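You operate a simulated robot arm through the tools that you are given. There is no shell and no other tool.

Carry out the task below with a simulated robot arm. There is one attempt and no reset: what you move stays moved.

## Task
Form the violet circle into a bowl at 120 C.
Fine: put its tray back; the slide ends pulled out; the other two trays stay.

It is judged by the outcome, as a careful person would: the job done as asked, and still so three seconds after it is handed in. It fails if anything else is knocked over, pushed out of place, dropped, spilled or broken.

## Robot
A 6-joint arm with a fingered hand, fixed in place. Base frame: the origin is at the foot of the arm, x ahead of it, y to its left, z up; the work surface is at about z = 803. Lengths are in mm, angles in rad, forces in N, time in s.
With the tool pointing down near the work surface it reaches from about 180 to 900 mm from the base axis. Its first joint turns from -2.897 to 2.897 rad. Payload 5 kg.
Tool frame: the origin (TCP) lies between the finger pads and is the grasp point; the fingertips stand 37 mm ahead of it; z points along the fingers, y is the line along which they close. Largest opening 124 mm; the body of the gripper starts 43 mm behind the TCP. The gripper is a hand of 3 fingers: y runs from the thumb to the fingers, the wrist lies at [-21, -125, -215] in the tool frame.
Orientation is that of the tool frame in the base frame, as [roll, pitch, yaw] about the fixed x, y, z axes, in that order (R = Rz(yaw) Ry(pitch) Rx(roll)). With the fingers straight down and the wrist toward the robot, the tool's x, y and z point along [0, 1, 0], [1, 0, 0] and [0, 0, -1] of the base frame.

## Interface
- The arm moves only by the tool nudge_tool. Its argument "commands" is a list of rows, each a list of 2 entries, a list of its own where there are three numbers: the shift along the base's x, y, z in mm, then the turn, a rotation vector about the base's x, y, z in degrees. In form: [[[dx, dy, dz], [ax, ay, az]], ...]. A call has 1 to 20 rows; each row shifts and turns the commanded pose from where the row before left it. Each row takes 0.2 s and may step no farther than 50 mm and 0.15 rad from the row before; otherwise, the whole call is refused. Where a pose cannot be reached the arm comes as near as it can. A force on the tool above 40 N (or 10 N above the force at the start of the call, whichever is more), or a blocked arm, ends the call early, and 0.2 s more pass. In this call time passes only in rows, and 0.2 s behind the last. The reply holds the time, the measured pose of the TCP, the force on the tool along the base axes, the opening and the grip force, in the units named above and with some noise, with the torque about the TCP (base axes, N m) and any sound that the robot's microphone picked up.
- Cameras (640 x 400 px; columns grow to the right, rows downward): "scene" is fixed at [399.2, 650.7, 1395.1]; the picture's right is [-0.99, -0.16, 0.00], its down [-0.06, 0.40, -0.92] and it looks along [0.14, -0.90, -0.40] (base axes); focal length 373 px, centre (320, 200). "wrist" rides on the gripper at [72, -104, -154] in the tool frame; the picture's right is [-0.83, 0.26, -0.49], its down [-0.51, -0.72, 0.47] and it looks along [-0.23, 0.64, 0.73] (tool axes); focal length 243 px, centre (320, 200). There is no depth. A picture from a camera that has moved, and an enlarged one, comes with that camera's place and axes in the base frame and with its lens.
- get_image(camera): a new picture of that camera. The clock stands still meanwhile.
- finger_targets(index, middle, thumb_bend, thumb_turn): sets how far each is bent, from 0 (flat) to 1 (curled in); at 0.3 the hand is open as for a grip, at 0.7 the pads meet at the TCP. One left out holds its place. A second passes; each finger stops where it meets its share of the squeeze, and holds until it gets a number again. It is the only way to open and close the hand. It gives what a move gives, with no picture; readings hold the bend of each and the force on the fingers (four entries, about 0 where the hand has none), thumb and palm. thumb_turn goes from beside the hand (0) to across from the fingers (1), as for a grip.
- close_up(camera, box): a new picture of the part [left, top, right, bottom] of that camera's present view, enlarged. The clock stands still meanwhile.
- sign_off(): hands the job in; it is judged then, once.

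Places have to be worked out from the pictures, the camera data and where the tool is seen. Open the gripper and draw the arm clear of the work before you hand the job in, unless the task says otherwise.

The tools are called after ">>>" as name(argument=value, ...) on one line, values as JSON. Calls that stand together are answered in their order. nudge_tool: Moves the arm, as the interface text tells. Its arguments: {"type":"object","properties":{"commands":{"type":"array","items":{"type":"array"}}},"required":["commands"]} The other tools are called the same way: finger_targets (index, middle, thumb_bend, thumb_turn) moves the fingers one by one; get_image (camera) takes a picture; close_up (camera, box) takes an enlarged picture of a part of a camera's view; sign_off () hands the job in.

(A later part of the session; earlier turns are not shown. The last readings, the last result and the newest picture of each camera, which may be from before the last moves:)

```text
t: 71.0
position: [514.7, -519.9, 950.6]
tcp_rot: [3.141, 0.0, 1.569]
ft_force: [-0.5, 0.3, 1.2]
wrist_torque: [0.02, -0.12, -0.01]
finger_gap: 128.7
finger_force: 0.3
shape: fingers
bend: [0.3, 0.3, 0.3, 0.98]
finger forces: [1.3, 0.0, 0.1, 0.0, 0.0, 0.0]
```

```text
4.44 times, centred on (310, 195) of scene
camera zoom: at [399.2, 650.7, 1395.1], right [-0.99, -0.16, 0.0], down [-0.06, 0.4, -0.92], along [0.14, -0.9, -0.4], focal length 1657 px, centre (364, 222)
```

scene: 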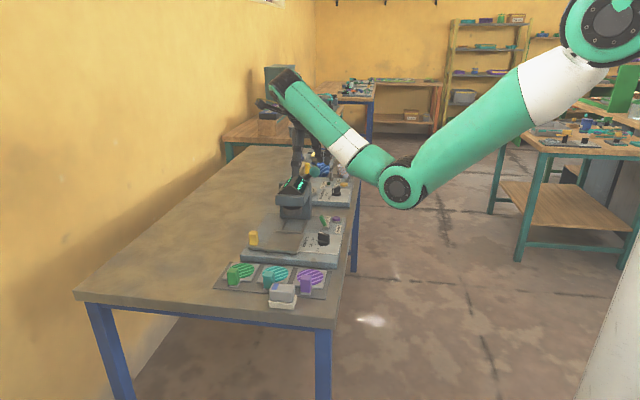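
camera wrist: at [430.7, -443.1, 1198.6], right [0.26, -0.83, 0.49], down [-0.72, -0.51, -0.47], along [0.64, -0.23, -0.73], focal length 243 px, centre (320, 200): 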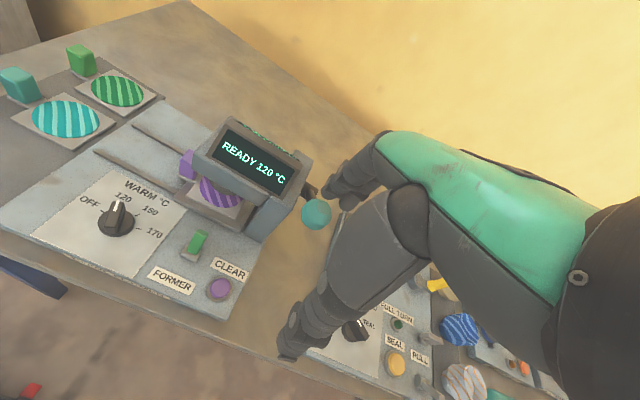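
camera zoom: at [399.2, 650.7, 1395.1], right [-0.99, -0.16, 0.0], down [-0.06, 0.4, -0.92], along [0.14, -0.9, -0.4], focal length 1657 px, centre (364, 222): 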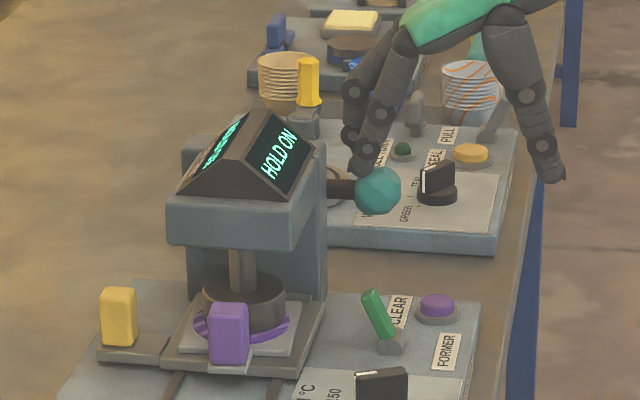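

The handle still moves freely, so I'll keep going down toward its end stop.

>>> nudge_tool(commands=[[[0, 0, -6], [0, 0, 0]], [[0, 0, -6], [0, 0, 0]]])

>>> close_up(camera="scene", box=[270, 150, 350, 240])

>>> close_up(camera="wrist", box=[150, 60, 400, 260])

```text
t: 71.6
position: [515.1, -520.0, 940.4]
tcp_rot: [-3.14, 0.0, 1.571]
ft_force: [-0.8, 0.2, 1.8]
wrist_torque: [0.03, -0.09, 0.0]
finger_gap: 129.0
finger_force: 1.0
shape: fingers
bend: [0.3, 0.3, 0.3, 0.98]
finger forces: [1.5, 0.1, 0.0, 0.0, 0.0, 0.1]
```

```text
4.44 times, centred on (310, 195) of scene
camera zoom: at [399.2, 650.7, 1395.1], right [-0.99, -0.16, 0.0], down [-0.06, 0.4, -0.92], along [0.14, -0.9, -0.4], focal length 1657 px, centre (364, 222)
```

zoom: 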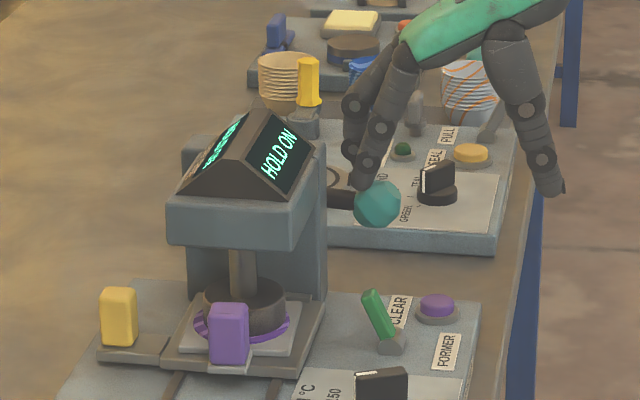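

```text
2.00 times, centred on (275, 160) of wrist
camera zoom: at [410.5, -446.0, 1093.0], right [0.26, -0.83, 0.49], down [-0.72, -0.51, -0.47], along [0.64, -0.23, -0.73], focal length 485 px, centre (410, 280)
```

zoom: 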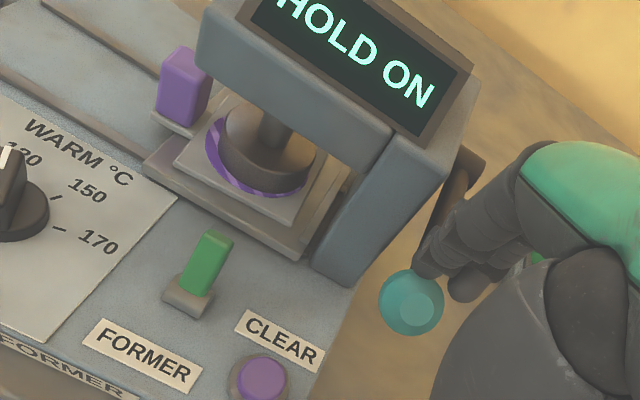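

The die is still going lower, so I'll continue.

>>> nudge_tool(commands=[[[0, 0, -6], [0, 0, 0]], [[0, 0, -6], [0, 0, 0]]])

>>> close_up(camera="scene", box=[270, 150, 350, 240])

>>> close_up(camera="wrist", box=[150, 60, 400, 260])

```text
t: 72.2
position: [516.6, -519.7, 929.5]
tcp_rot: [3.138, 0.001, 1.57]
ft_force: [0.4, 1.3, 11.6]
wrist_torque: [0.13, -0.88, 0.05]
finger_gap: 133.4
finger_force: 4.4
shape: fingers
bend: [0.28, 0.3, 0.3, 0.98]
finger forces: [9.6, 0.4, 0.1, 0.1, 0.0, 0.1]
```

```text
4.44 times, centred on (310, 195) of scene
camera zoom: at [399.2, 650.7, 1395.1], right [-0.99, -0.16, 0.0], down [-0.06, 0.4, -0.92], along [0.14, -0.9, -0.4], focal length 1657 px, centre (364, 222)
```

zoom: 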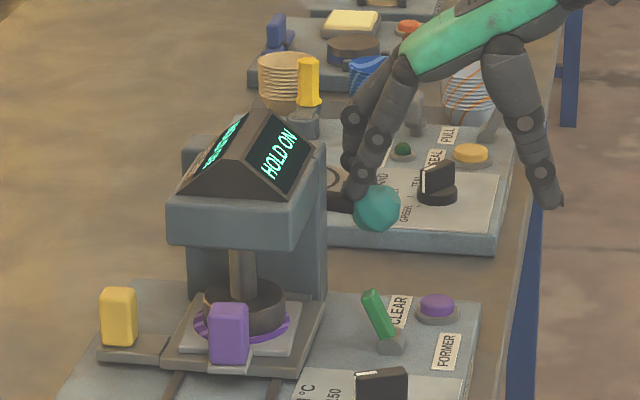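

```text
2.00 times, centred on (275, 160) of wrist
camera zoom: at [410.6, -445.9, 1082.4], right [0.26, -0.83, 0.49], down [-0.72, -0.51, -0.47], along [0.64, -0.23, -0.73], focal length 485 px, centre (410, 280)
```

zoom: 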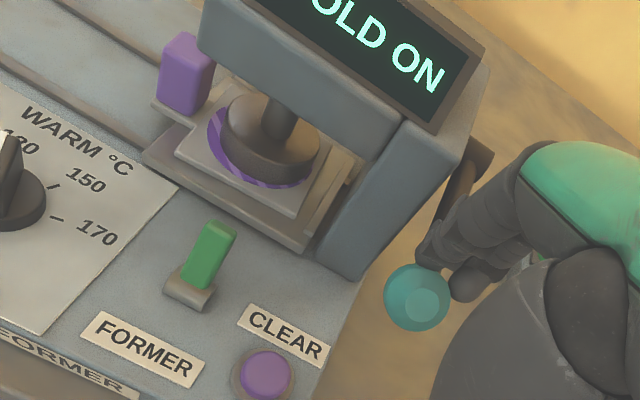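

The handle has met its stop (11.6 N). I'll hold here and watch the display.

>>> nudge_tool(commands=[[[0, 0, 0], [0, 0, 0]], [[0, 0, 0], [0, 0, 0]], [[0, 0, 0], [0, 0, 0]], [[0, 0, 0], [0, 0, 0]], [[0, 0, 0], [0, 0, 0]]])

>>> close_up(camera="scene", box=[270, 150, 350, 240])

```text
t: 73.4
position: [515.1, -519.4, 928.5]
tcp_rot: [3.14, 0.001, 1.57]
ft_force: [1.6, 0.0, 13.7]
wrist_torque: [0.08, -1.05, 0.06]
finger_gap: 134.3
finger_force: 5.7
shape: fingers
bend: [0.28, 0.3, 0.3, 0.98]
finger forces: [10.3, 1.3, 0.1, 0.0, 0.0, 0.0]
```

```text
4.44 times, centred on (310, 195) of scene
camera zoom: at [399.2, 650.7, 1395.1], right [-0.99, -0.16, 0.0], down [-0.06, 0.4, -0.92], along [0.14, -0.9, -0.4], focal length 1657 px, centre (364, 222)
```

zoom: 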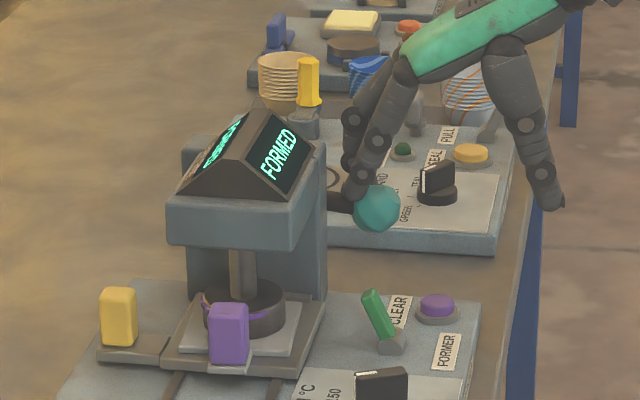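

The display says FORMED. I'll raise the hand along the arc and see whether the handle follows up.

>>> nudge_tool(commands=[[[0, 0, 10], [0, 0, 0]], [[0, 0, 15], [0, 0, 0]], [[0, 0, 20], [0, 0, 0]]])

>>> close_up(camera="scene", box=[270, 150, 350, 240])

```text
t: 74.2
position: [515.2, -518.4, 971.5]
tcp_rot: [-3.14, 0.001, 1.571]
ft_force: [0.9, 0.0, 0.9]
wrist_torque: [-0.02, -0.13, -0.03]
finger_gap: 131.0
finger_force: 0.2
shape: fingers
bend: [0.29, 0.3, 0.3, 0.98]
finger forces: [1.4, 0.0, 0.0, 0.1, 0.1, 0.1]
```

```text
4.44 times, centred on (310, 195) of scene
camera zoom: at [399.2, 650.7, 1395.1], right [-0.99, -0.16, 0.0], down [-0.06, 0.4, -0.92], along [0.14, -0.9, -0.4], focal length 1657 px, centre (364, 222)
```

zoom: 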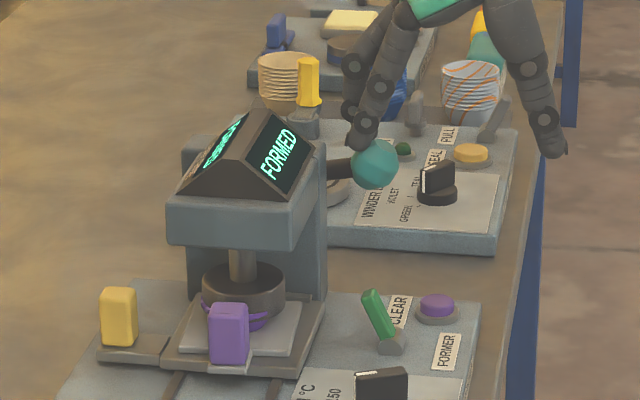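

The handle springs up with me. I'll let it rise gently along its arc to the top, then clear it.

>>> nudge_tool(commands=[[[1, 0, 10], [0, 0, 0]], [[3, 0, 10], [0, 0, 0]], [[4, 0, 10], [0, 0, 0]], [[5, 0, 10], [0, 0, 0]], [[3, 0, 10], [0, 0, 0]], [[0, 0, 25], [0, 0, 0]], [[0, 0, 40], [0, 0, 0]]])

>>> close_up(camera="scene", box=[260, 150, 350, 250])

>>> get_image(camera="wrist")

```text
t: 75.8
position: [530.4, -516.7, 1088.1]
tcp_rot: [3.14, 0.001, 1.57]
ft_force: [0.7, -1.3, -0.5]
wrist_torque: [0.02, -0.03, -0.01]
finger_gap: 128.9
finger_force: 0.1
shape: fingers
bend: [0.3, 0.3, 0.3, 0.98]
finger forces: [0.1, 0.1, 0.1, 0.1, 0.0, 0.1]
```

```text
4.00 times, centred on (305, 200) of scene
camera zoom: at [399.2, 650.7, 1395.1], right [-0.99, -0.16, 0.0], down [-0.06, 0.4, -0.92], along [0.14, -0.9, -0.4], focal length 1492 px, centre (380, 200)
```

zoom: 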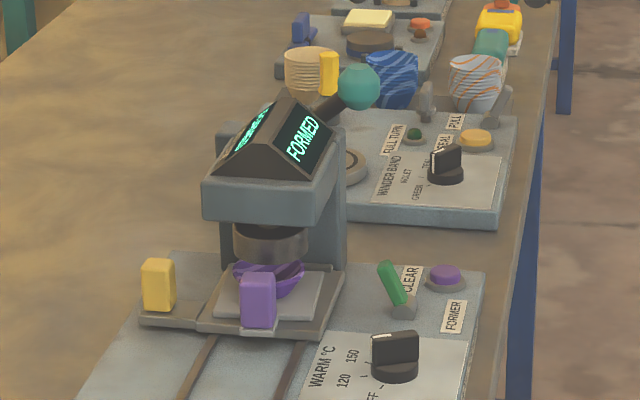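

```text
taken
camera wrist: at [426.0, -442.8, 1241.5], right [0.26, -0.83, 0.49], down [-0.72, -0.51, -0.47], along [0.64, -0.23, -0.73], focal length 243 px, centre (320, 200)
```

wrist: 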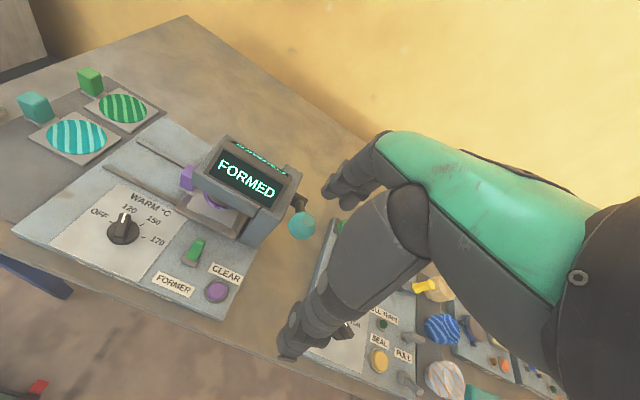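

The bowl is formed and the die is fully up. Now I'll retrace my path to the +y side and rotate back to the wrist-toward-+y pose to pull the slide out.

>>> nudge_tool(commands=[[[-5, 40, -10], [0, 0, 0]], [[-5, 40, -10], [0, 0, 0]], [[-5, 40, -15], [0, 0, 0]], [[-5, 40, -15], [0, 0, 0]], [[0, 40, -15], [0, 0, 0]], [[0, 40, -15], [0, 0, 0]]])

>>> finger_targets(index=0.5, middle=0.5, thumb_bend=0.5)

>>> nudge_tool(commands=[[[24, 0, 0], [0, 0, -8]], [[24, 0, 0], [0, 0, -8.2]], [[24, 0, 0], [0, 0, -8.2]], [[22, 0, 0], [0, 0, -8.2]], [[22, 0, 0], [0, 0, -8.2]], [[20, 0, -3], [0, 0, -8.2]], [[20, 0, -3], [0, 0, -8.2]], [[20, 0, -3], [0, 0, -8.2]], [[20, 0, -3], [0, 0, -8.2]], [[20, 0, -3], [0, 0, -8.2]], [[20, 0, -3], [0, 0, -8.2]]])

>>> close_up(camera="scene", box=[200, 120, 360, 260])

```text
t: 77.2
position: [510.4, -278.0, 1004.6]
tcp_rot: [3.141, -0.001, 1.57]
ft_force: [-0.1, -0.1, 0.0]
wrist_torque: [0.04, 0.01, -0.01]
finger_gap: 128.9
finger_force: 0.0
shape: fingers
bend: [0.3, 0.3, 0.3, 0.98]
finger forces: [0.0, 0.1, 0.0, 0.0, 0.0, 0.1]
```

```text
t: 78.2
position: [510.8, -278.9, 1003.4]
tcp_rot: [3.141, 0.0, 1.569]
ft_force: [-0.3, 0.1, 0.4]
wrist_torque: [-0.01, 0.0, 0.05]
finger_gap: 68.4
finger_force: 0.1
shape: fingers
bend: [0.5, 0.5, 0.5, 0.98]
finger forces: [0.0, 0.0, 0.1, 0.0, 0.0, 0.0]
```

```text
t: 80.6
position: [747.7, -279.6, 989.4]
tcp_rot: [3.141, 0.001, -0.003]
ft_force: [0.3, -0.2, -0.2]
wrist_torque: [0.04, 0.0, 0.01]
finger_gap: 68.2
finger_force: 0.0
shape: fingers
bend: [0.5, 0.5, 0.5, 0.98]
finger forces: [0.0, 0.0, 0.1, 0.1, 0.1, 0.1]
```

```text
2.86 times, centred on (280, 190) of scene
camera zoom: at [399.2, 650.7, 1395.1], right [-0.99, -0.16, 0.0], down [-0.06, 0.4, -0.92], along [0.14, -0.9, -0.4], focal length 1065 px, centre (434, 229)
```

zoom: 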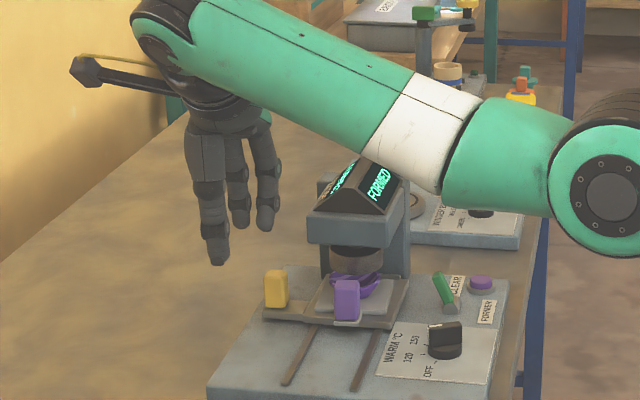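

I'll move over the handle at its pushed-in place (y≈-371) and descend, staying at x≈746 clear of the head.

>>> nudge_tool(commands=[[[0, -40, 0], [0, 0, 0]], [[0, -45, 0], [0, 0, 0]], [[0, -6, -30], [0, 0, 0]], [[0, 0, -35], [0, 0, 0]], [[0, 0, -25], [0, 0, 0]], [[0, 0, -9], [0, 0, 0]]])

>>> close_up(camera="scene", box=[240, 160, 320, 240])

```text
t: 82.0
position: [749.6, -370.7, 889.7]
tcp_rot: [-3.141, 0.001, -0.003]
ft_force: [-0.2, -0.2, 0.6]
wrist_torque: [0.03, -0.01, -0.01]
finger_gap: 68.1
finger_force: 0.0
shape: fingers
bend: [0.5, 0.5, 0.5, 0.98]
finger forces: [0.0, 0.0, 0.0, 0.0, 0.0, 0.1]
```

```text
5.00 times, centred on (280, 200) of scene
camera zoom: at [399.2, 650.7, 1395.1], right [-0.99, -0.16, 0.0], down [-0.06, 0.4, -0.92], along [0.14, -0.9, -0.4], focal length 1864 px, centre (520, 200)
```

zoom: 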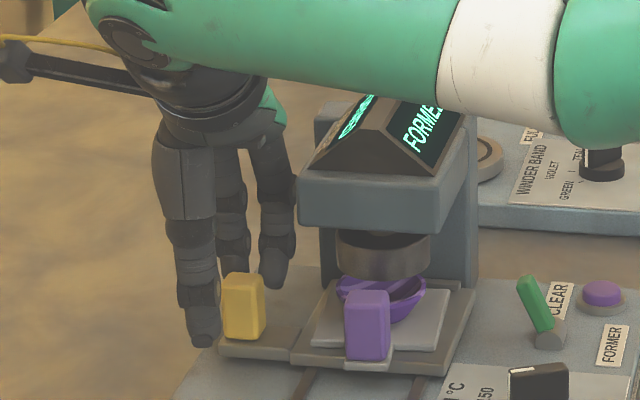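

Positioned around the handle. I'll shift -4 in x as in the earlier good grip, then close.

>>> nudge_tool(commands=[[[-4, 0, 0], [0, 0, 0]]])

>>> finger_targets(index=0.7, middle=0.7, thumb_bend=0.7)

>>> nudge_tool(commands=[[[0, 5, 0], [0, 0, 0]], [[0, 8, 0], [0, 0, 0]], [[0, 8, 0], [0, 0, 0]], [[0, 8, 0], [0, 0, 0]]])

>>> close_up(camera="scene", box=[230, 160, 330, 250])

```text
t: 82.4
position: [744.7, -369.7, 890.8]
tcp_rot: [3.14, 0.001, 0.0]
ft_force: [-0.5, 0.0, -0.2]
wrist_torque: [0.0, -0.01, 0.01]
finger_gap: 68.2
finger_force: 0.0
shape: fingers
bend: [0.5, 0.5, 0.5, 0.98]
finger forces: [0.0, 0.0, 0.1, 0.0, 0.0, 0.1]
```

```text
t: 83.4
position: [744.7, -371.4, 890.1]
tcp_rot: [3.141, 0.0, 0.0]
ft_force: [-0.3, 3.3, -1.6]
wrist_torque: [0.14, 0.03, 0.12]
finger_gap: 23.1
finger_force: 8.1
shape: fingers
bend: [0.67, 0.67, 0.64, 0.97]
finger forces: [2.7, 3.5, 0.1, 0.1, 9.5, 0.0]
```

```text
t: 84.4
position: [745.4, -342.0, 890.5]
tcp_rot: [3.141, -0.001, -0.002]
ft_force: [-1.3, -1.0, -2.2]
wrist_torque: [-0.04, 0.1, 0.11]
finger_gap: 23.0
finger_force: 7.9
shape: fingers
bend: [0.67, 0.67, 0.64, 0.97]
finger forces: [3.5, 4.5, 0.0, 0.0, 7.9, 0.0]
```

```text
4.44 times, centred on (280, 205) of scene
camera zoom: at [399.2, 650.7, 1395.1], right [-0.99, -0.16, 0.0], down [-0.06, 0.4, -0.92], along [0.14, -0.9, -0.4], focal length 1657 px, centre (498, 178)
```

zoom: 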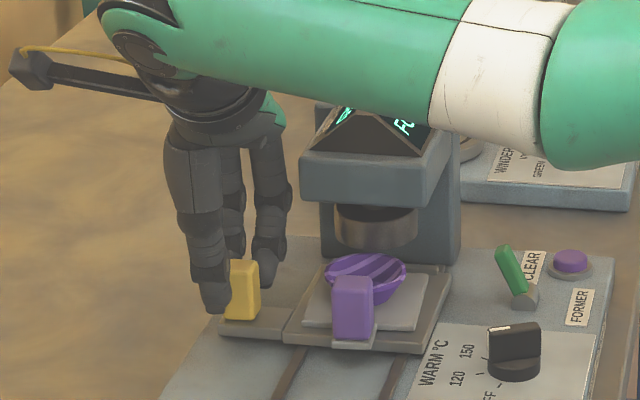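

The slide comes out smoothly with the bowl clear of the die. I'll continue pulling to the original position.

>>> nudge_tool(commands=[[[0, 8, 0], [0, 0, 0]], [[0, 8, 0], [0, 0, 0]], [[0, 8, 0], [0, 0, 0]], [[0, 8, 0], [0, 0, 0]], [[0, 8, 0], [0, 0, 0]], [[0, 8, 0], [0, 0, 0]], [[0, 8, 0], [0, 0, 0]], [[0, 8, 0], [0, 0, 0]], [[0, 8, 0], [0, 0, 0]], [[0, 8, 0], [0, 0, 0]]])

>>> nudge_tool(commands=[[[0, 4, 0], [0, 0, 0]], [[0, 4, 0], [0, 0, 0]], [[0, 4, 0], [0, 0, 0]]])

>>> close_up(camera="scene", box=[220, 180, 340, 290])

```text
t: 86.6
position: [743.7, -261.3, 890.6]
tcp_rot: [3.141, 0.0, 0.0]
ft_force: [-2.0, 1.8, -2.9]
wrist_torque: [0.02, 0.07, 0.12]
finger_gap: 22.9
finger_force: 8.0
shape: fingers
bend: [0.67, 0.67, 0.64, 0.97]
finger forces: [3.2, 3.9, 0.0, 0.0, 8.4, 0.1]
```

```text
t: 87.4
position: [743.4, -251.7, 891.6]
tcp_rot: [3.14, -0.002, -0.004]
ft_force: [-1.7, -20.4, 3.2]
wrist_torque: [-0.67, 0.1, 0.16]
finger_gap: 23.1
finger_force: 11.9
shape: fingers
bend: [0.63, 0.64, 0.67, 0.98]
finger forces: [9.5, 11.8, 0.0, 0.1, 2.4, 0.1]
```

```text
3.64 times, centred on (280, 235) of scene
camera zoom: at [399.2, 650.7, 1395.1], right [-0.99, -0.16, 0.0], down [-0.06, 0.4, -0.92], along [0.14, -0.9, -0.4], focal length 1356 px, centre (466, 73)
```

zoom: 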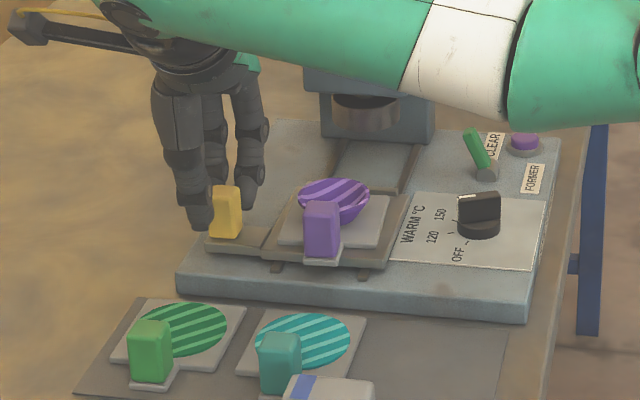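

The slide is fully out at its stop. I'll ease back 2 mm, open the hand, and rise.

>>> nudge_tool(commands=[[[0, -3, 0], [0, 0, 0]]])

>>> finger_targets(index=0.5, middle=0.5, thumb_bend=0.5)

>>> nudge_tool(commands=[[[0, 0, 20], [0, 0, 0]], [[0, 0, 35], [0, 0, 0]], [[0, 0, 40], [0, 0, 0]], [[-7, 1.5, 0], [0, 0, 8.2]], [[-7, 1.5, 0], [0, 0, 8.2]], [[-7, 1.5, 0], [0, 0, 8.2]], [[-7, 1.5, 0], [0, 0, 8.2]], [[-7, 1.5, 0], [0, 0, 8.2]], [[-7, 1.5, 0], [0, 0, 8.2]], [[-7, 1.5, 0], [0, 0, 8.2]], [[-7, 1.5, 0], [0, 0, 8.2]], [[-8, 1.5, 0], [0, 0, 8.2]], [[-8, 1.5, 0], [0, 0, 8.2]], [[-8, 1, 0], [0, 0, 8]]])

>>> get_image(camera="wrist")

>>> close_up(camera="scene", box=[220, 180, 340, 290])

```text
t: 87.8
position: [744.6, -253.6, 891.7]
tcp_rot: [3.141, 0.0, -0.001]
ft_force: [-3.1, -12.7, 8.6]
wrist_torque: [-0.5, 0.18, 0.08]
finger_gap: 22.4
finger_force: 10.8
shape: fingers
bend: [0.63, 0.64, 0.67, 0.98]
finger forces: [7.4, 9.6, 0.1, 0.1, 4.7, 0.0]
```

```text
t: 88.8
position: [744.7, -252.7, 890.2]
tcp_rot: [3.141, 0.001, 0.001]
ft_force: [0.5, -0.6, 0.5]
wrist_torque: [0.02, 0.02, -0.01]
finger_gap: 67.0
finger_force: 0.1
shape: fingers
bend: [0.5, 0.5, 0.5, 0.98]
finger forces: [0.0, 0.0, 0.1, 0.0, 0.0, 0.0]
```

```text
t: 91.8
position: [662.7, -235.8, 985.1]
tcp_rot: [3.141, 0.0, 1.573]
ft_force: [0.0, 1.4, 0.4]
wrist_torque: [-0.04, 0.04, 0.01]
finger_gap: 67.4
finger_force: 0.0
shape: fingers
bend: [0.5, 0.5, 0.5, 0.98]
finger forces: [0.0, 0.1, 0.0, 0.0, 0.0, 0.1]
```

```text
taken
camera wrist: at [557.6, -162.2, 1138.3], right [0.26, -0.83, 0.49], down [-0.72, -0.51, -0.47], along [0.64, -0.23, -0.73], focal length 243 px, centre (320, 200)
```

wrist: 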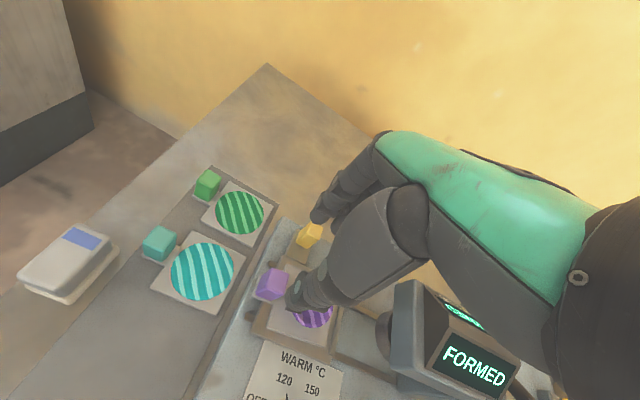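

```text
3.64 times, centred on (280, 235) of scene
camera zoom: at [399.2, 650.7, 1395.1], right [-0.99, -0.16, 0.0], down [-0.06, 0.4, -0.92], along [0.14, -0.9, -0.4], focal length 1356 px, centre (466, 73)
```

zoom: 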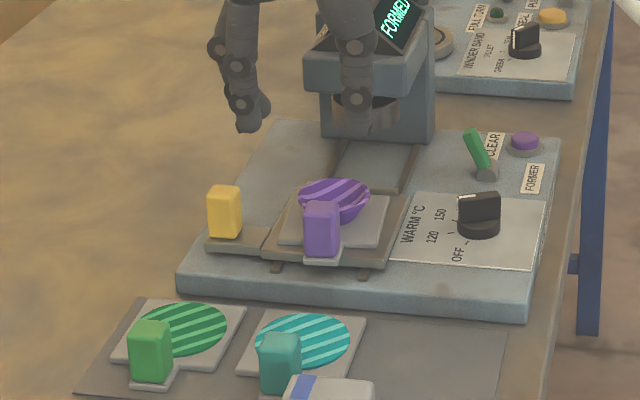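

The bowl sits on the tray, slide out. I'll go back to the same pose that released the handle (TCP ≈(658,-230), yaw +8°) and descend.

>>> nudge_tool(commands=[[[-2.5, 3, -30], [0, 0, 3.9]], [[-2.5, 3, -30], [0, 0, 3.8]], [[0, 0, -20], [0, 0, 0]], [[0, 0, -12], [0, 0, 0]]])

>>> get_image(camera="wrist")

>>> close_up(camera="scene", box=[250, 190, 330, 270])

```text
t: 92.8
position: [659.4, -231.4, 894.6]
tcp_rot: [3.141, -0.001, 1.705]
ft_force: [0.2, 0.1, -0.2]
wrist_torque: [-0.02, -0.02, 0.0]
finger_gap: 67.2
finger_force: 0.1
shape: fingers
bend: [0.5, 0.5, 0.5, 0.98]
finger forces: [0.0, 0.0, 0.0, 0.0, 0.0, 0.0]
```

```text
taken
camera wrist: at [545.6, -171.7, 1046.9], right [0.37, -0.79, 0.49], down [-0.65, -0.6, -0.47], along [0.67, -0.14, -0.73], focal length 243 px, centre (320, 200)
```

wrist: 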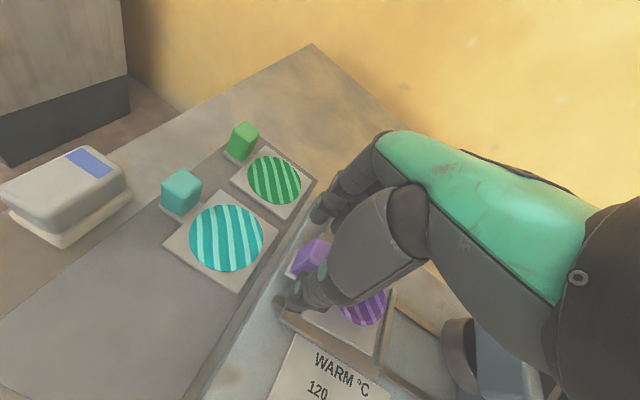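

```text
5.00 times, centred on (290, 230) of scene
camera zoom: at [399.2, 650.7, 1395.1], right [-0.99, -0.16, 0.0], down [-0.06, 0.4, -0.92], along [0.14, -0.9, -0.4], focal length 1864 px, centre (470, 50)
```

zoom: 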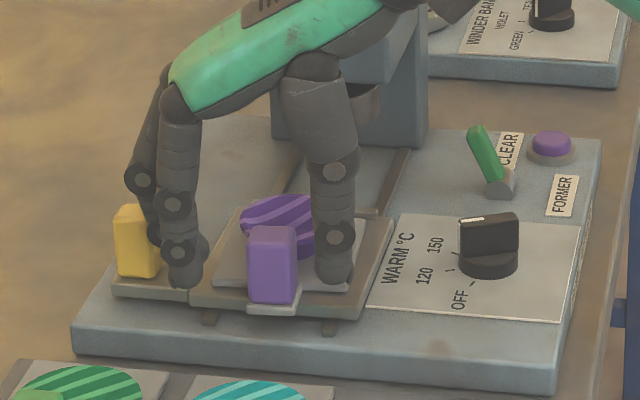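

The handle sits between the digits, slightly toward the thumb. I'll shift -4 x and +2 y, lower 7 mm, and close.

>>> nudge_tool(commands=[[[-4, 2, -4], [0, 0, 0]], [[0, 0, -4], [0, 0, 0]]])

>>> finger_targets(index=0.72, middle=0.72, thumb_bend=0.72)

>>> close_up(camera="scene", box=[250, 190, 330, 270])

```text
t: 93.4
position: [655.7, -229.0, 886.2]
tcp_rot: [3.14, 0.0, 1.703]
ft_force: [1.2, 0.0, -0.4]
wrist_torque: [0.01, 0.0, 0.03]
finger_gap: 67.3
finger_force: 0.1
shape: fingers
bend: [0.5, 0.5, 0.5, 0.98]
finger forces: [0.1, 0.0, 0.0, 0.1, 0.1, 0.1]
```

```text
t: 94.4
position: [655.6, -229.0, 885.3]
tcp_rot: [3.141, 0.001, 1.705]
ft_force: [-0.7, 0.3, 1.8]
wrist_torque: [-0.01, 0.06, -0.01]
finger_gap: 26.1
finger_force: 15.5
shape: fingers
bend: [0.63, 0.71, 0.64, 0.96]
finger forces: [9.9, 4.7, 0.1, 0.1, 14.9, 0.0]
```

```text
5.00 times, centred on (290, 230) of scene
camera zoom: at [399.2, 650.7, 1395.1], right [-0.99, -0.16, 0.0], down [-0.06, 0.4, -0.92], along [0.14, -0.9, -0.4], focal length 1864 px, centre (470, 50)
```

zoom: 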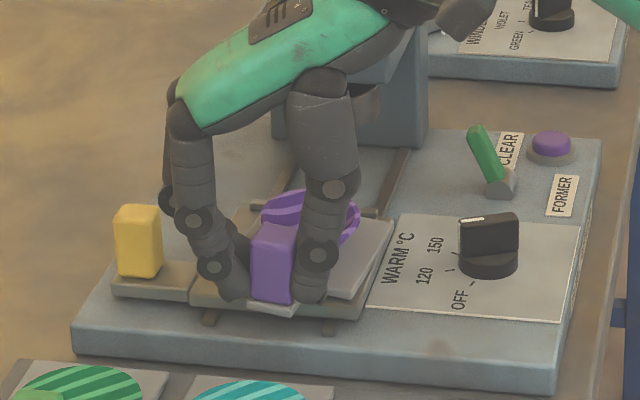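

The handle is gripped and the tray is yawed about -5°. I'll lift slowly and check the bowl stays put.

>>> nudge_tool(commands=[[[0, 0, 6], [0, 0, 0]], [[0, 0, 10], [0, 0, 0]], [[0, 0, 15], [0, 0, 0]], [[0, 0, 15], [0, 0, 0]], [[0, 0, 15], [0, 0, 0]]])

>>> close_up(camera="scene", box=[250, 190, 330, 270])

>>> close_up(camera="wrist", box=[250, 220, 420, 380])

```text
t: 95.6
position: [652.9, -229.3, 947.7]
tcp_rot: [3.141, 0.001, 1.703]
ft_force: [0.5, -1.1, -0.6]
wrist_torque: [0.04, 0.0, -0.03]
finger_gap: 26.5
finger_force: 15.1
shape: fingers
bend: [0.63, 0.71, 0.64, 0.96]
finger forces: [10.1, 4.5, 0.1, 0.0, 15.1, 0.1]
```

```text
5.00 times, centred on (290, 230) of scene
camera zoom: at [399.2, 650.7, 1395.1], right [-0.99, -0.16, 0.0], down [-0.06, 0.4, -0.92], along [0.14, -0.9, -0.4], focal length 1864 px, centre (470, 50)
```

zoom: 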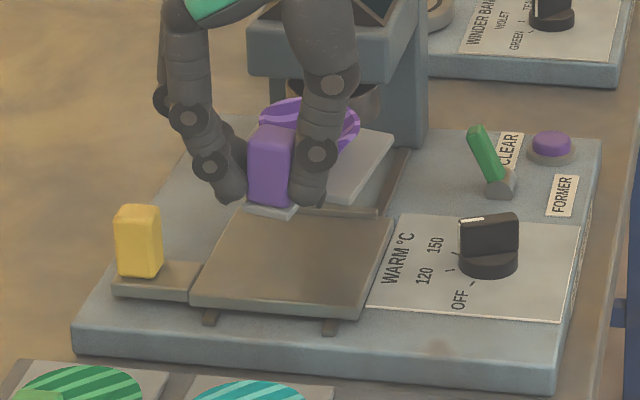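

```text
2.50 times, centred on (335, 300) of wrist
camera zoom: at [540.4, -169.6, 1100.6], right [0.37, -0.79, 0.49], down [-0.65, -0.6, -0.47], along [0.67, -0.14, -0.73], focal length 606 px, centre (282, -50)
```

zoom: 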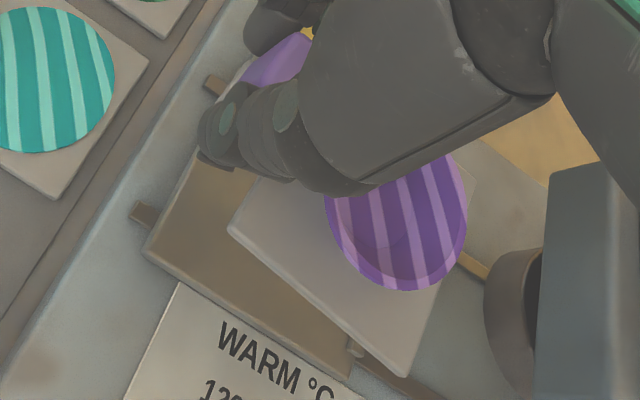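

The bowl is riding steadily on the tray (yaw about -6.6°). I'll carry it smoothly toward its original spot (TCP goal ≈(559,-103)), turning +4.6° on the way and staying high.

>>> nudge_tool(commands=[[[-6, 8, 3], [0, 0, 0.5]], [[-10, 14, 2], [0, 0, 0.6]], [[-13, 18, 0], [0, 0, 0.6]], [[-15, 20, 0], [0, 0, 0.6]], [[-15, 20, 0], [0, 0, 0.6]], [[-14, 19, 0], [0, 0, 0.6]], [[-12, 16, 0], [0, 0, 0.6]], [[-7, 9, 0], [0, 0, 0.5]], [[-2, 2.7, 0], [0, 0, 0]]])

>>> get_image(camera="wrist")

>>> close_up(camera="scene", box=[220, 190, 360, 310])

```text
t: 97.6
position: [561.4, -101.9, 951.5]
tcp_rot: [-3.142, -0.001, 1.784]
ft_force: [-0.2, -0.6, -0.8]
wrist_torque: [0.04, -0.02, 0.01]
finger_gap: 26.4
finger_force: 14.7
shape: fingers
bend: [0.63, 0.71, 0.64, 0.96]
finger forces: [9.9, 4.5, 0.1, 0.0, 15.1, 0.1]
```

```text
taken
camera wrist: at [443.2, -52.5, 1104.4], right [0.43, -0.76, 0.49], down [-0.6, -0.65, -0.47], along [0.68, -0.09, -0.73], focal length 243 px, centre (320, 200)
```

wrist: 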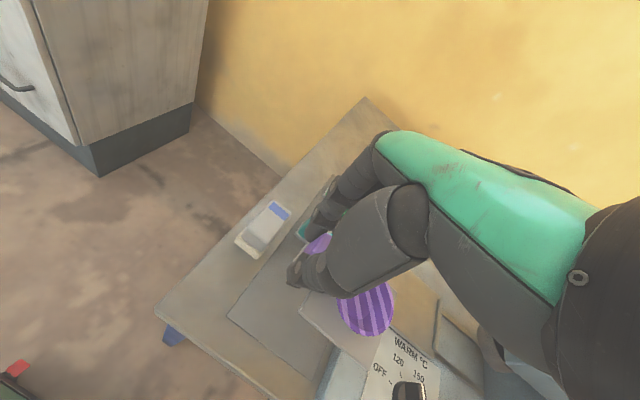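

```text
3.33 times, centred on (290, 250) of scene
camera zoom: at [399.2, 650.7, 1395.1], right [-0.99, -0.16, 0.0], down [-0.06, 0.4, -0.92], along [0.14, -0.9, -0.4], focal length 1243 px, centre (420, 33)
```

zoom: 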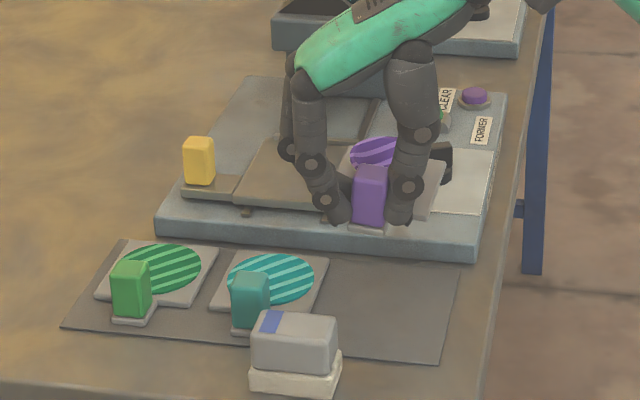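

Over the spot. I'll lower in stages with a small -2 mm x correction and check clearance to the grey box and the alignment.

>>> nudge_tool(commands=[[[-1, -1, -20], [0, 0, 0]], [[-1, 0, -20], [0, 0, 0]], [[0, 0, -20], [0, 0, 0]], [[0, 0, -15], [0, 0, 0]]])

>>> close_up(camera="wrist", box=[210, 160, 410, 380])

>>> close_up(camera="scene", box=[240, 230, 340, 310])

```text
t: 98.6
position: [558.9, -103.1, 875.4]
tcp_rot: [-3.14, 0.001, 1.786]
ft_force: [1.0, 0.1, -0.4]
wrist_torque: [0.04, 0.0, -0.02]
finger_gap: 26.4
finger_force: 14.6
shape: fingers
bend: [0.63, 0.71, 0.64, 0.96]
finger forces: [10.0, 4.5, 0.0, 0.0, 15.1, 0.1]
```

```text
1.82 times, centred on (310, 270) of wrist
camera zoom: at [441.3, -53.4, 1028.7], right [0.43, -0.76, 0.49], down [-0.6, -0.65, -0.47], along [0.68, -0.09, -0.73], focal length 441 px, centre (338, 73)
```

zoom: 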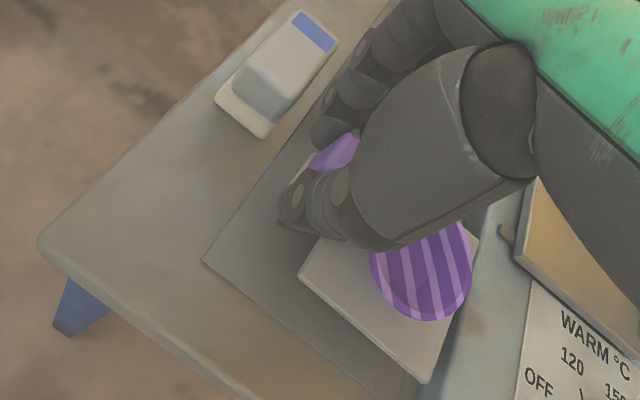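

```text
5.00 times, centred on (290, 270) of scene
camera zoom: at [399.2, 650.7, 1395.1], right [-0.99, -0.16, 0.0], down [-0.06, 0.4, -0.92], along [0.14, -0.9, -0.4], focal length 1864 px, centre (470, -150)
```

zoom: 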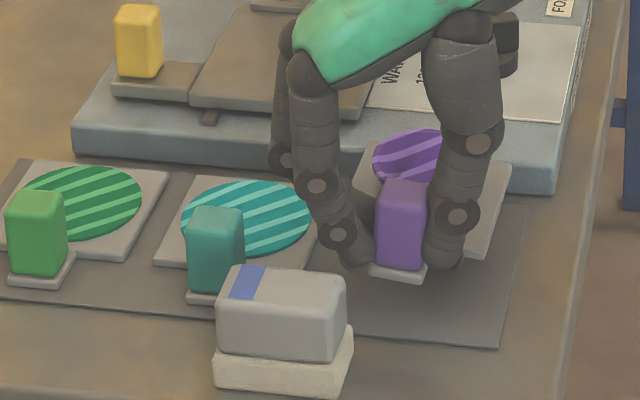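

Clearance to the box looks fine. I'll lower to just above contact, then in small steps.

>>> nudge_tool(commands=[[[0, 0, -8], [0, 0, 0]], [[0, 0, -7], [0, 0, 0]]])

>>> close_up(camera="scene", box=[270, 260, 340, 310])

>>> close_up(camera="wrist", box=[210, 160, 410, 380])

```text
t: 99.2
position: [559.3, -104.7, 860.2]
tcp_rot: [-3.141, 0.001, 1.783]
ft_force: [-0.5, 0.4, -0.5]
wrist_torque: [0.03, -0.01, -0.02]
finger_gap: 26.4
finger_force: 14.9
shape: fingers
bend: [0.63, 0.71, 0.64, 0.96]
finger forces: [9.9, 4.4, 0.0, 0.0, 15.0, 0.1]
```

```text
8.00 times, centred on (305, 285) of scene
camera zoom: at [399.2, 650.7, 1395.1], right [-0.99, -0.16, 0.0], down [-0.06, 0.4, -0.92], along [0.14, -0.9, -0.4], focal length 2983 px, centre (440, -480)
```

zoom: 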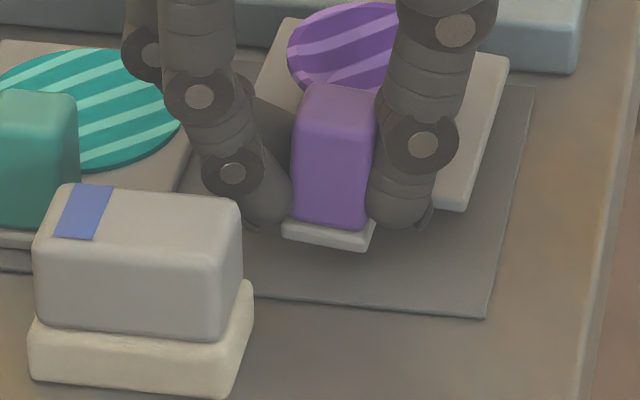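

```text
1.82 times, centred on (310, 270) of wrist
camera zoom: at [440.6, -54.0, 1014.4], right [0.43, -0.76, 0.49], down [-0.6, -0.65, -0.47], along [0.68, -0.09, -0.73], focal length 441 px, centre (338, 73)
```

zoom: 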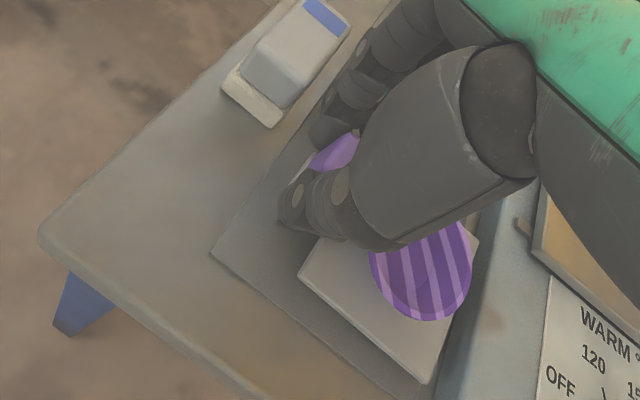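

Compared with the original picture of this spot, the tray lands within a couple of mm with about -2° yaw. I'll turn +1.7° and lower to contact.

>>> nudge_tool(commands=[[[0.5, 0, -3], [0, 0, 1.7]], [[0, 0, -2], [0, 0, 0]]])

>>> nudge_tool(commands=[[[0, 0, -2], [0, 0, 0]], [[0, 0, -1.5], [0, 0, 0]]])

>>> close_up(camera="scene", box=[270, 260, 340, 310])

```text
t: 99.8
position: [559.4, -104.1, 857.0]
tcp_rot: [-3.141, 0.0, 1.815]
ft_force: [-0.7, -1.2, -0.4]
wrist_torque: [-0.01, 0.0, -0.01]
finger_gap: 25.9
finger_force: 14.2
shape: fingers
bend: [0.63, 0.71, 0.64, 0.96]
finger forces: [10.0, 4.5, 0.0, 0.1, 15.2, 0.0]
```

```text
t: 100.4
position: [560.2, -102.1, 853.3]
tcp_rot: [-3.141, 0.0, 1.814]
ft_force: [0.2, 0.6, -0.3]
wrist_torque: [0.03, 0.04, -0.01]
finger_gap: 26.3
finger_force: 15.0
shape: fingers
bend: [0.63, 0.71, 0.64, 0.96]
finger forces: [10.1, 4.6, 0.0, 0.1, 15.0, 0.0]
```

```text
8.00 times, centred on (305, 285) of scene
camera zoom: at [399.2, 650.7, 1395.1], right [-0.99, -0.16, 0.0], down [-0.06, 0.4, -0.92], along [0.14, -0.9, -0.4], focal length 2983 px, centre (440, -480)
```

zoom: 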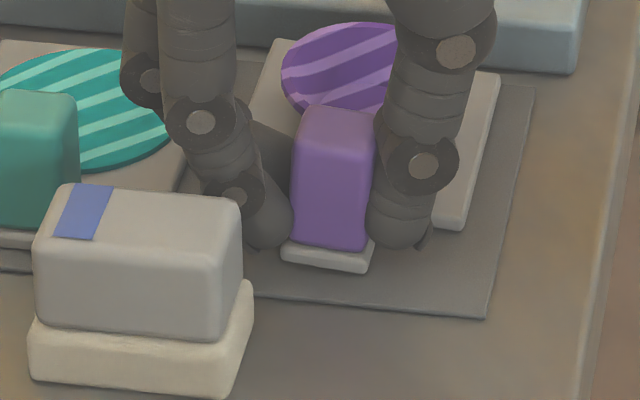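

Nearly down; a couple more mm to contact.

>>> nudge_tool(commands=[[[0, 0, -1.5], [0, 0, 0]], [[0, 0, -1.5], [0, 0, 0]]])

>>> nudge_tool(commands=[[[0, 0, -1.5], [0, 0, 0]]])

>>> close_up(camera="scene", box=[270, 260, 340, 310])

```text
t: 101.0
position: [559.8, -103.9, 850.9]
tcp_rot: [3.14, 0.003, 1.815]
ft_force: [0.4, -0.3, 8.1]
wrist_torque: [0.01, 0.2, 0.06]
finger_gap: 26.0
finger_force: 15.6
shape: fingers
bend: [0.63, 0.71, 0.64, 0.96]
finger forces: [10.0, 5.3, 0.0, 0.0, 15.6, 0.1]
```

```text
t: 101.4
position: [559.2, -102.7, 850.1]
tcp_rot: [3.141, 0.002, 1.814]
ft_force: [2.5, -1.9, 12.0]
wrist_torque: [0.03, 0.16, 0.03]
finger_gap: 25.9
finger_force: 16.1
shape: fingers
bend: [0.71, 0.71, 0.65, 0.96]
finger forces: [11.0, 6.4, 0.0, 0.0, 15.8, 0.1]
```

```text
8.00 times, centred on (305, 285) of scene
camera zoom: at [399.2, 650.7, 1395.1], right [-0.99, -0.16, 0.0], down [-0.06, 0.4, -0.92], along [0.14, -0.9, -0.4], focal length 2983 px, centre (440, -480)
```

zoom: 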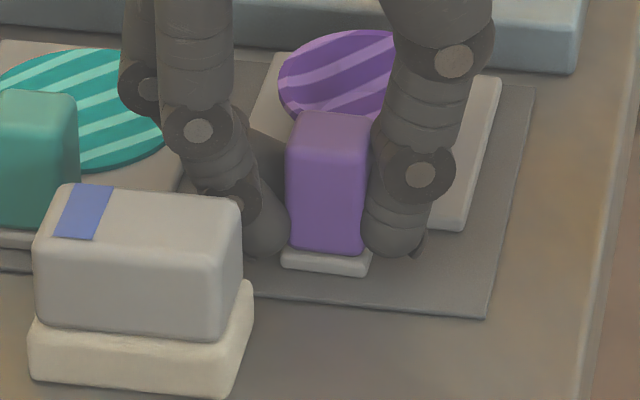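

The tray is down (12 N contact) and within about 2 mm of its original place. I'll ease up 1 mm and open only slightly, to stay clear of the grey box.

>>> nudge_tool(commands=[[[0, 0, 1.5], [0, 0, 0]]])

>>> finger_targets(index=0.6, middle=0.6, thumb_bend=0.56)

>>> close_up(camera="scene", box=[270, 260, 340, 310])

```text
t: 101.8
position: [559.9, -102.4, 849.9]
tcp_rot: [-3.141, 0.0, 1.814]
ft_force: [2.1, -0.9, 7.2]
wrist_torque: [-0.01, 0.05, -0.01]
finger_gap: 26.2
finger_force: 16.7
shape: fingers
bend: [0.71, 0.71, 0.65, 0.96]
finger forces: [10.6, 6.1, 0.1, 0.0, 15.2, 0.0]
```

```text
t: 102.8
position: [559.2, -103.1, 851.5]
tcp_rot: [-3.141, 0.0, 1.815]
ft_force: [-0.1, 0.2, -0.3]
wrist_torque: [0.0, 0.0, 0.03]
finger_gap: 42.3
finger_force: 0.1
shape: fingers
bend: [0.6, 0.6, 0.56, 0.97]
finger forces: [0.1, 0.0, 0.0, 0.1, 0.1, 0.0]
```

```text
8.00 times, centred on (305, 285) of scene
camera zoom: at [399.2, 650.7, 1395.1], right [-0.99, -0.16, 0.0], down [-0.06, 0.4, -0.92], along [0.14, -0.9, -0.4], focal length 2983 px, centre (440, -480)
```

zoom: 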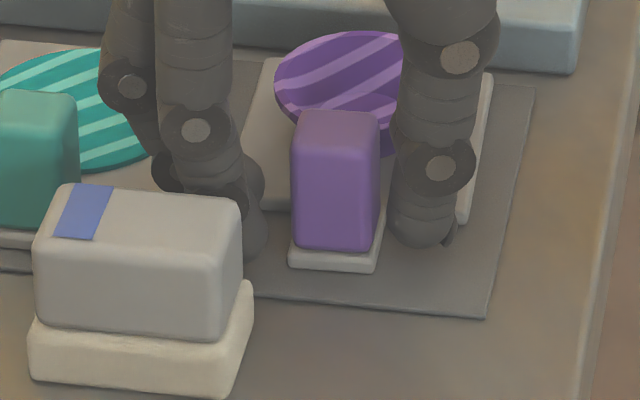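

Released with no contact forces. I'll lift straight up and back away.

>>> nudge_tool(commands=[[[0, 0, 8], [0, 0, 0]], [[0, 0, 20], [0, 0, 0]], [[0, 0, 35], [0, 0, 0]], [[0, 0, 40], [0, 0, 0]], [[-20, 0, 40], [0, 0, 0]], [[-30, 0, 35], [0, 0, 0]]])

>>> close_up(camera="scene", box=[220, 200, 340, 310])

>>> close_up(camera="scene", box=[270, 260, 340, 310])

>>> get_image(camera="wrist")

```text
t: 104.2
position: [509.3, -104.4, 1027.9]
tcp_rot: [-3.141, 0.0, 1.814]
ft_force: [-1.1, -0.2, 0.8]
wrist_torque: [-0.01, 0.03, 0.0]
finger_gap: 42.5
finger_force: 0.2
shape: fingers
bend: [0.6, 0.6, 0.56, 0.97]
finger forces: [0.0, 0.1, 0.0, 0.0, 0.1, 0.0]
```

```text
3.64 times, centred on (280, 255) of scene
camera zoom: at [399.2, 650.7, 1395.1], right [-0.99, -0.16, 0.0], down [-0.06, 0.4, -0.92], along [0.14, -0.9, -0.4], focal length 1356 px, centre (466, 0)
```

zoom: 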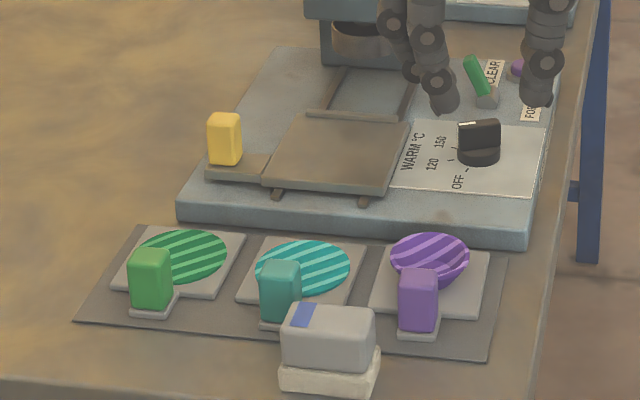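

```text
8.00 times, centred on (305, 285) of scene
camera zoom: at [399.2, 650.7, 1395.1], right [-0.99, -0.16, 0.0], down [-0.06, 0.4, -0.92], along [0.14, -0.9, -0.4], focal length 2983 px, centre (440, -480)
```

zoom: 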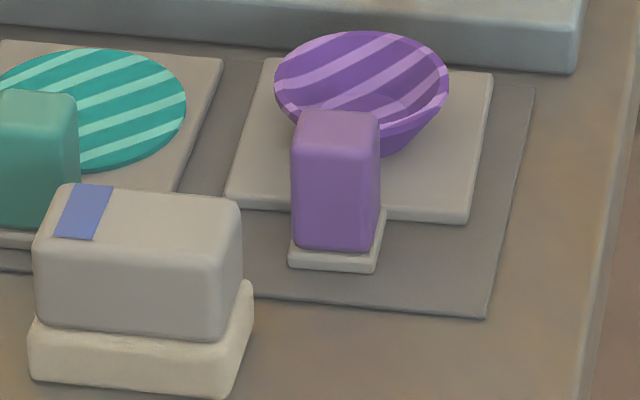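

```text
taken
camera wrist: at [389.3, -58.5, 1180.2], right [0.45, -0.74, 0.49], down [-0.58, -0.67, -0.47], along [0.68, -0.07, -0.73], focal length 243 px, centre (320, 200)
```

wrist: 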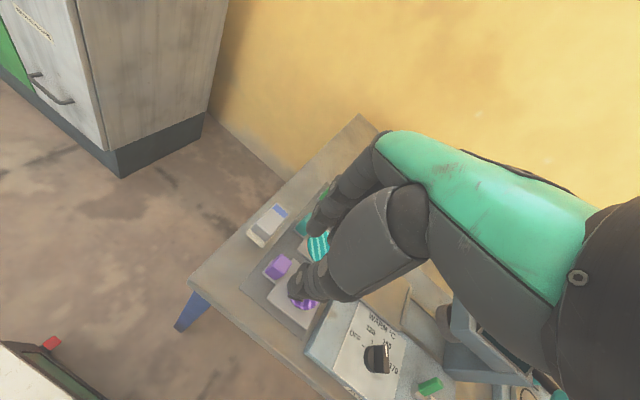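

The tray with its violet bowl is back within about 5 mm of its original spot, the slide is out, and the other trays are untouched. I'll raise the arm clear, open the hand, and take a final look at everything.

>>> nudge_tool(commands=[[[-10, 0, 40], [0, 0, -7]], [[0, -10, 40], [0, 0, -7]], [[0, -10, 40], [0, 0, 0]], [[0, -10, 40], [0, 0, 0]]])

>>> finger_targets(index=0.3, middle=0.3, thumb_bend=0.3)

>>> get_image(camera="scene")

>>> close_up(camera="scene", box=[200, 140, 380, 320])

>>> close_up(camera="scene", box=[215, 215, 335, 310])

```text
t: 105.2
position: [527.7, -136.4, 1110.2]
tcp_rot: [3.133, 0.0, 1.569]
ft_force: [0.2, -0.5, 0.5]
wrist_torque: [0.05, -0.03, 0.01]
finger_gap: 42.8
finger_force: 0.0
shape: fingers
bend: [0.6, 0.6, 0.56, 0.97]
finger forces: [0.1, 0.1, 0.1, 0.0, 0.0, 0.0]
out of reach, approached as far as the arm can: row 2, 3, 4
```

```text
t: 106.2
position: [526.3, -135.8, 1110.5]
tcp_rot: [3.135, 0.001, 1.568]
ft_force: [0.9, -0.1, -0.3]
wrist_torque: [-0.03, -0.02, 0.01]
finger_gap: 128.2
finger_force: 0.1
shape: fingers
bend: [0.3, 0.3, 0.3, 0.97]
finger forces: [0.0, 0.1, 0.0, 0.0, 0.1, 0.1]
```

```text
taken
```

scene: 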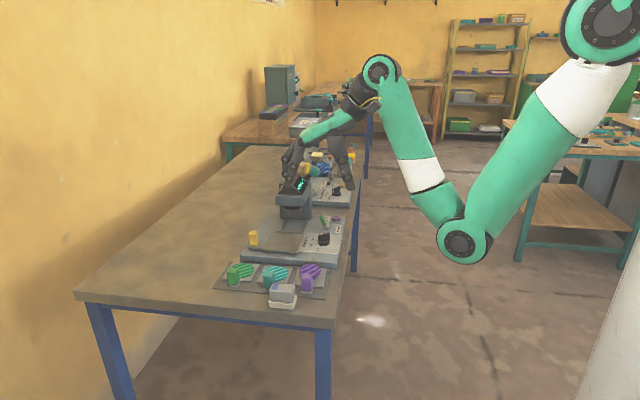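

```text
2.22 times, centred on (290, 230) of scene
camera zoom: at [399.2, 650.7, 1395.1], right [-0.99, -0.16, 0.0], down [-0.06, 0.4, -0.92], along [0.14, -0.9, -0.4], focal length 829 px, centre (387, 133)
```

zoom: 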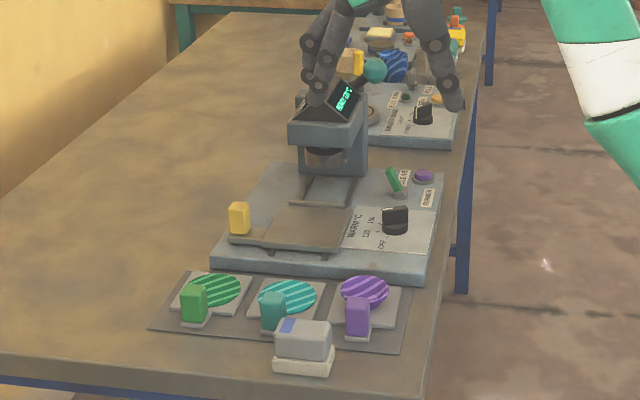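

```text
4.21 times, centred on (275, 262) of scene
camera zoom: at [399.2, 650.7, 1395.1], right [-0.99, -0.16, 0.0], down [-0.06, 0.4, -0.92], along [0.14, -0.9, -0.4], focal length 1570 px, centre (510, -63)
```

zoom: 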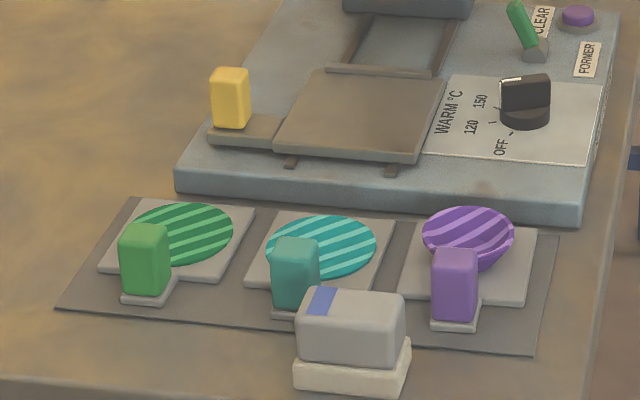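

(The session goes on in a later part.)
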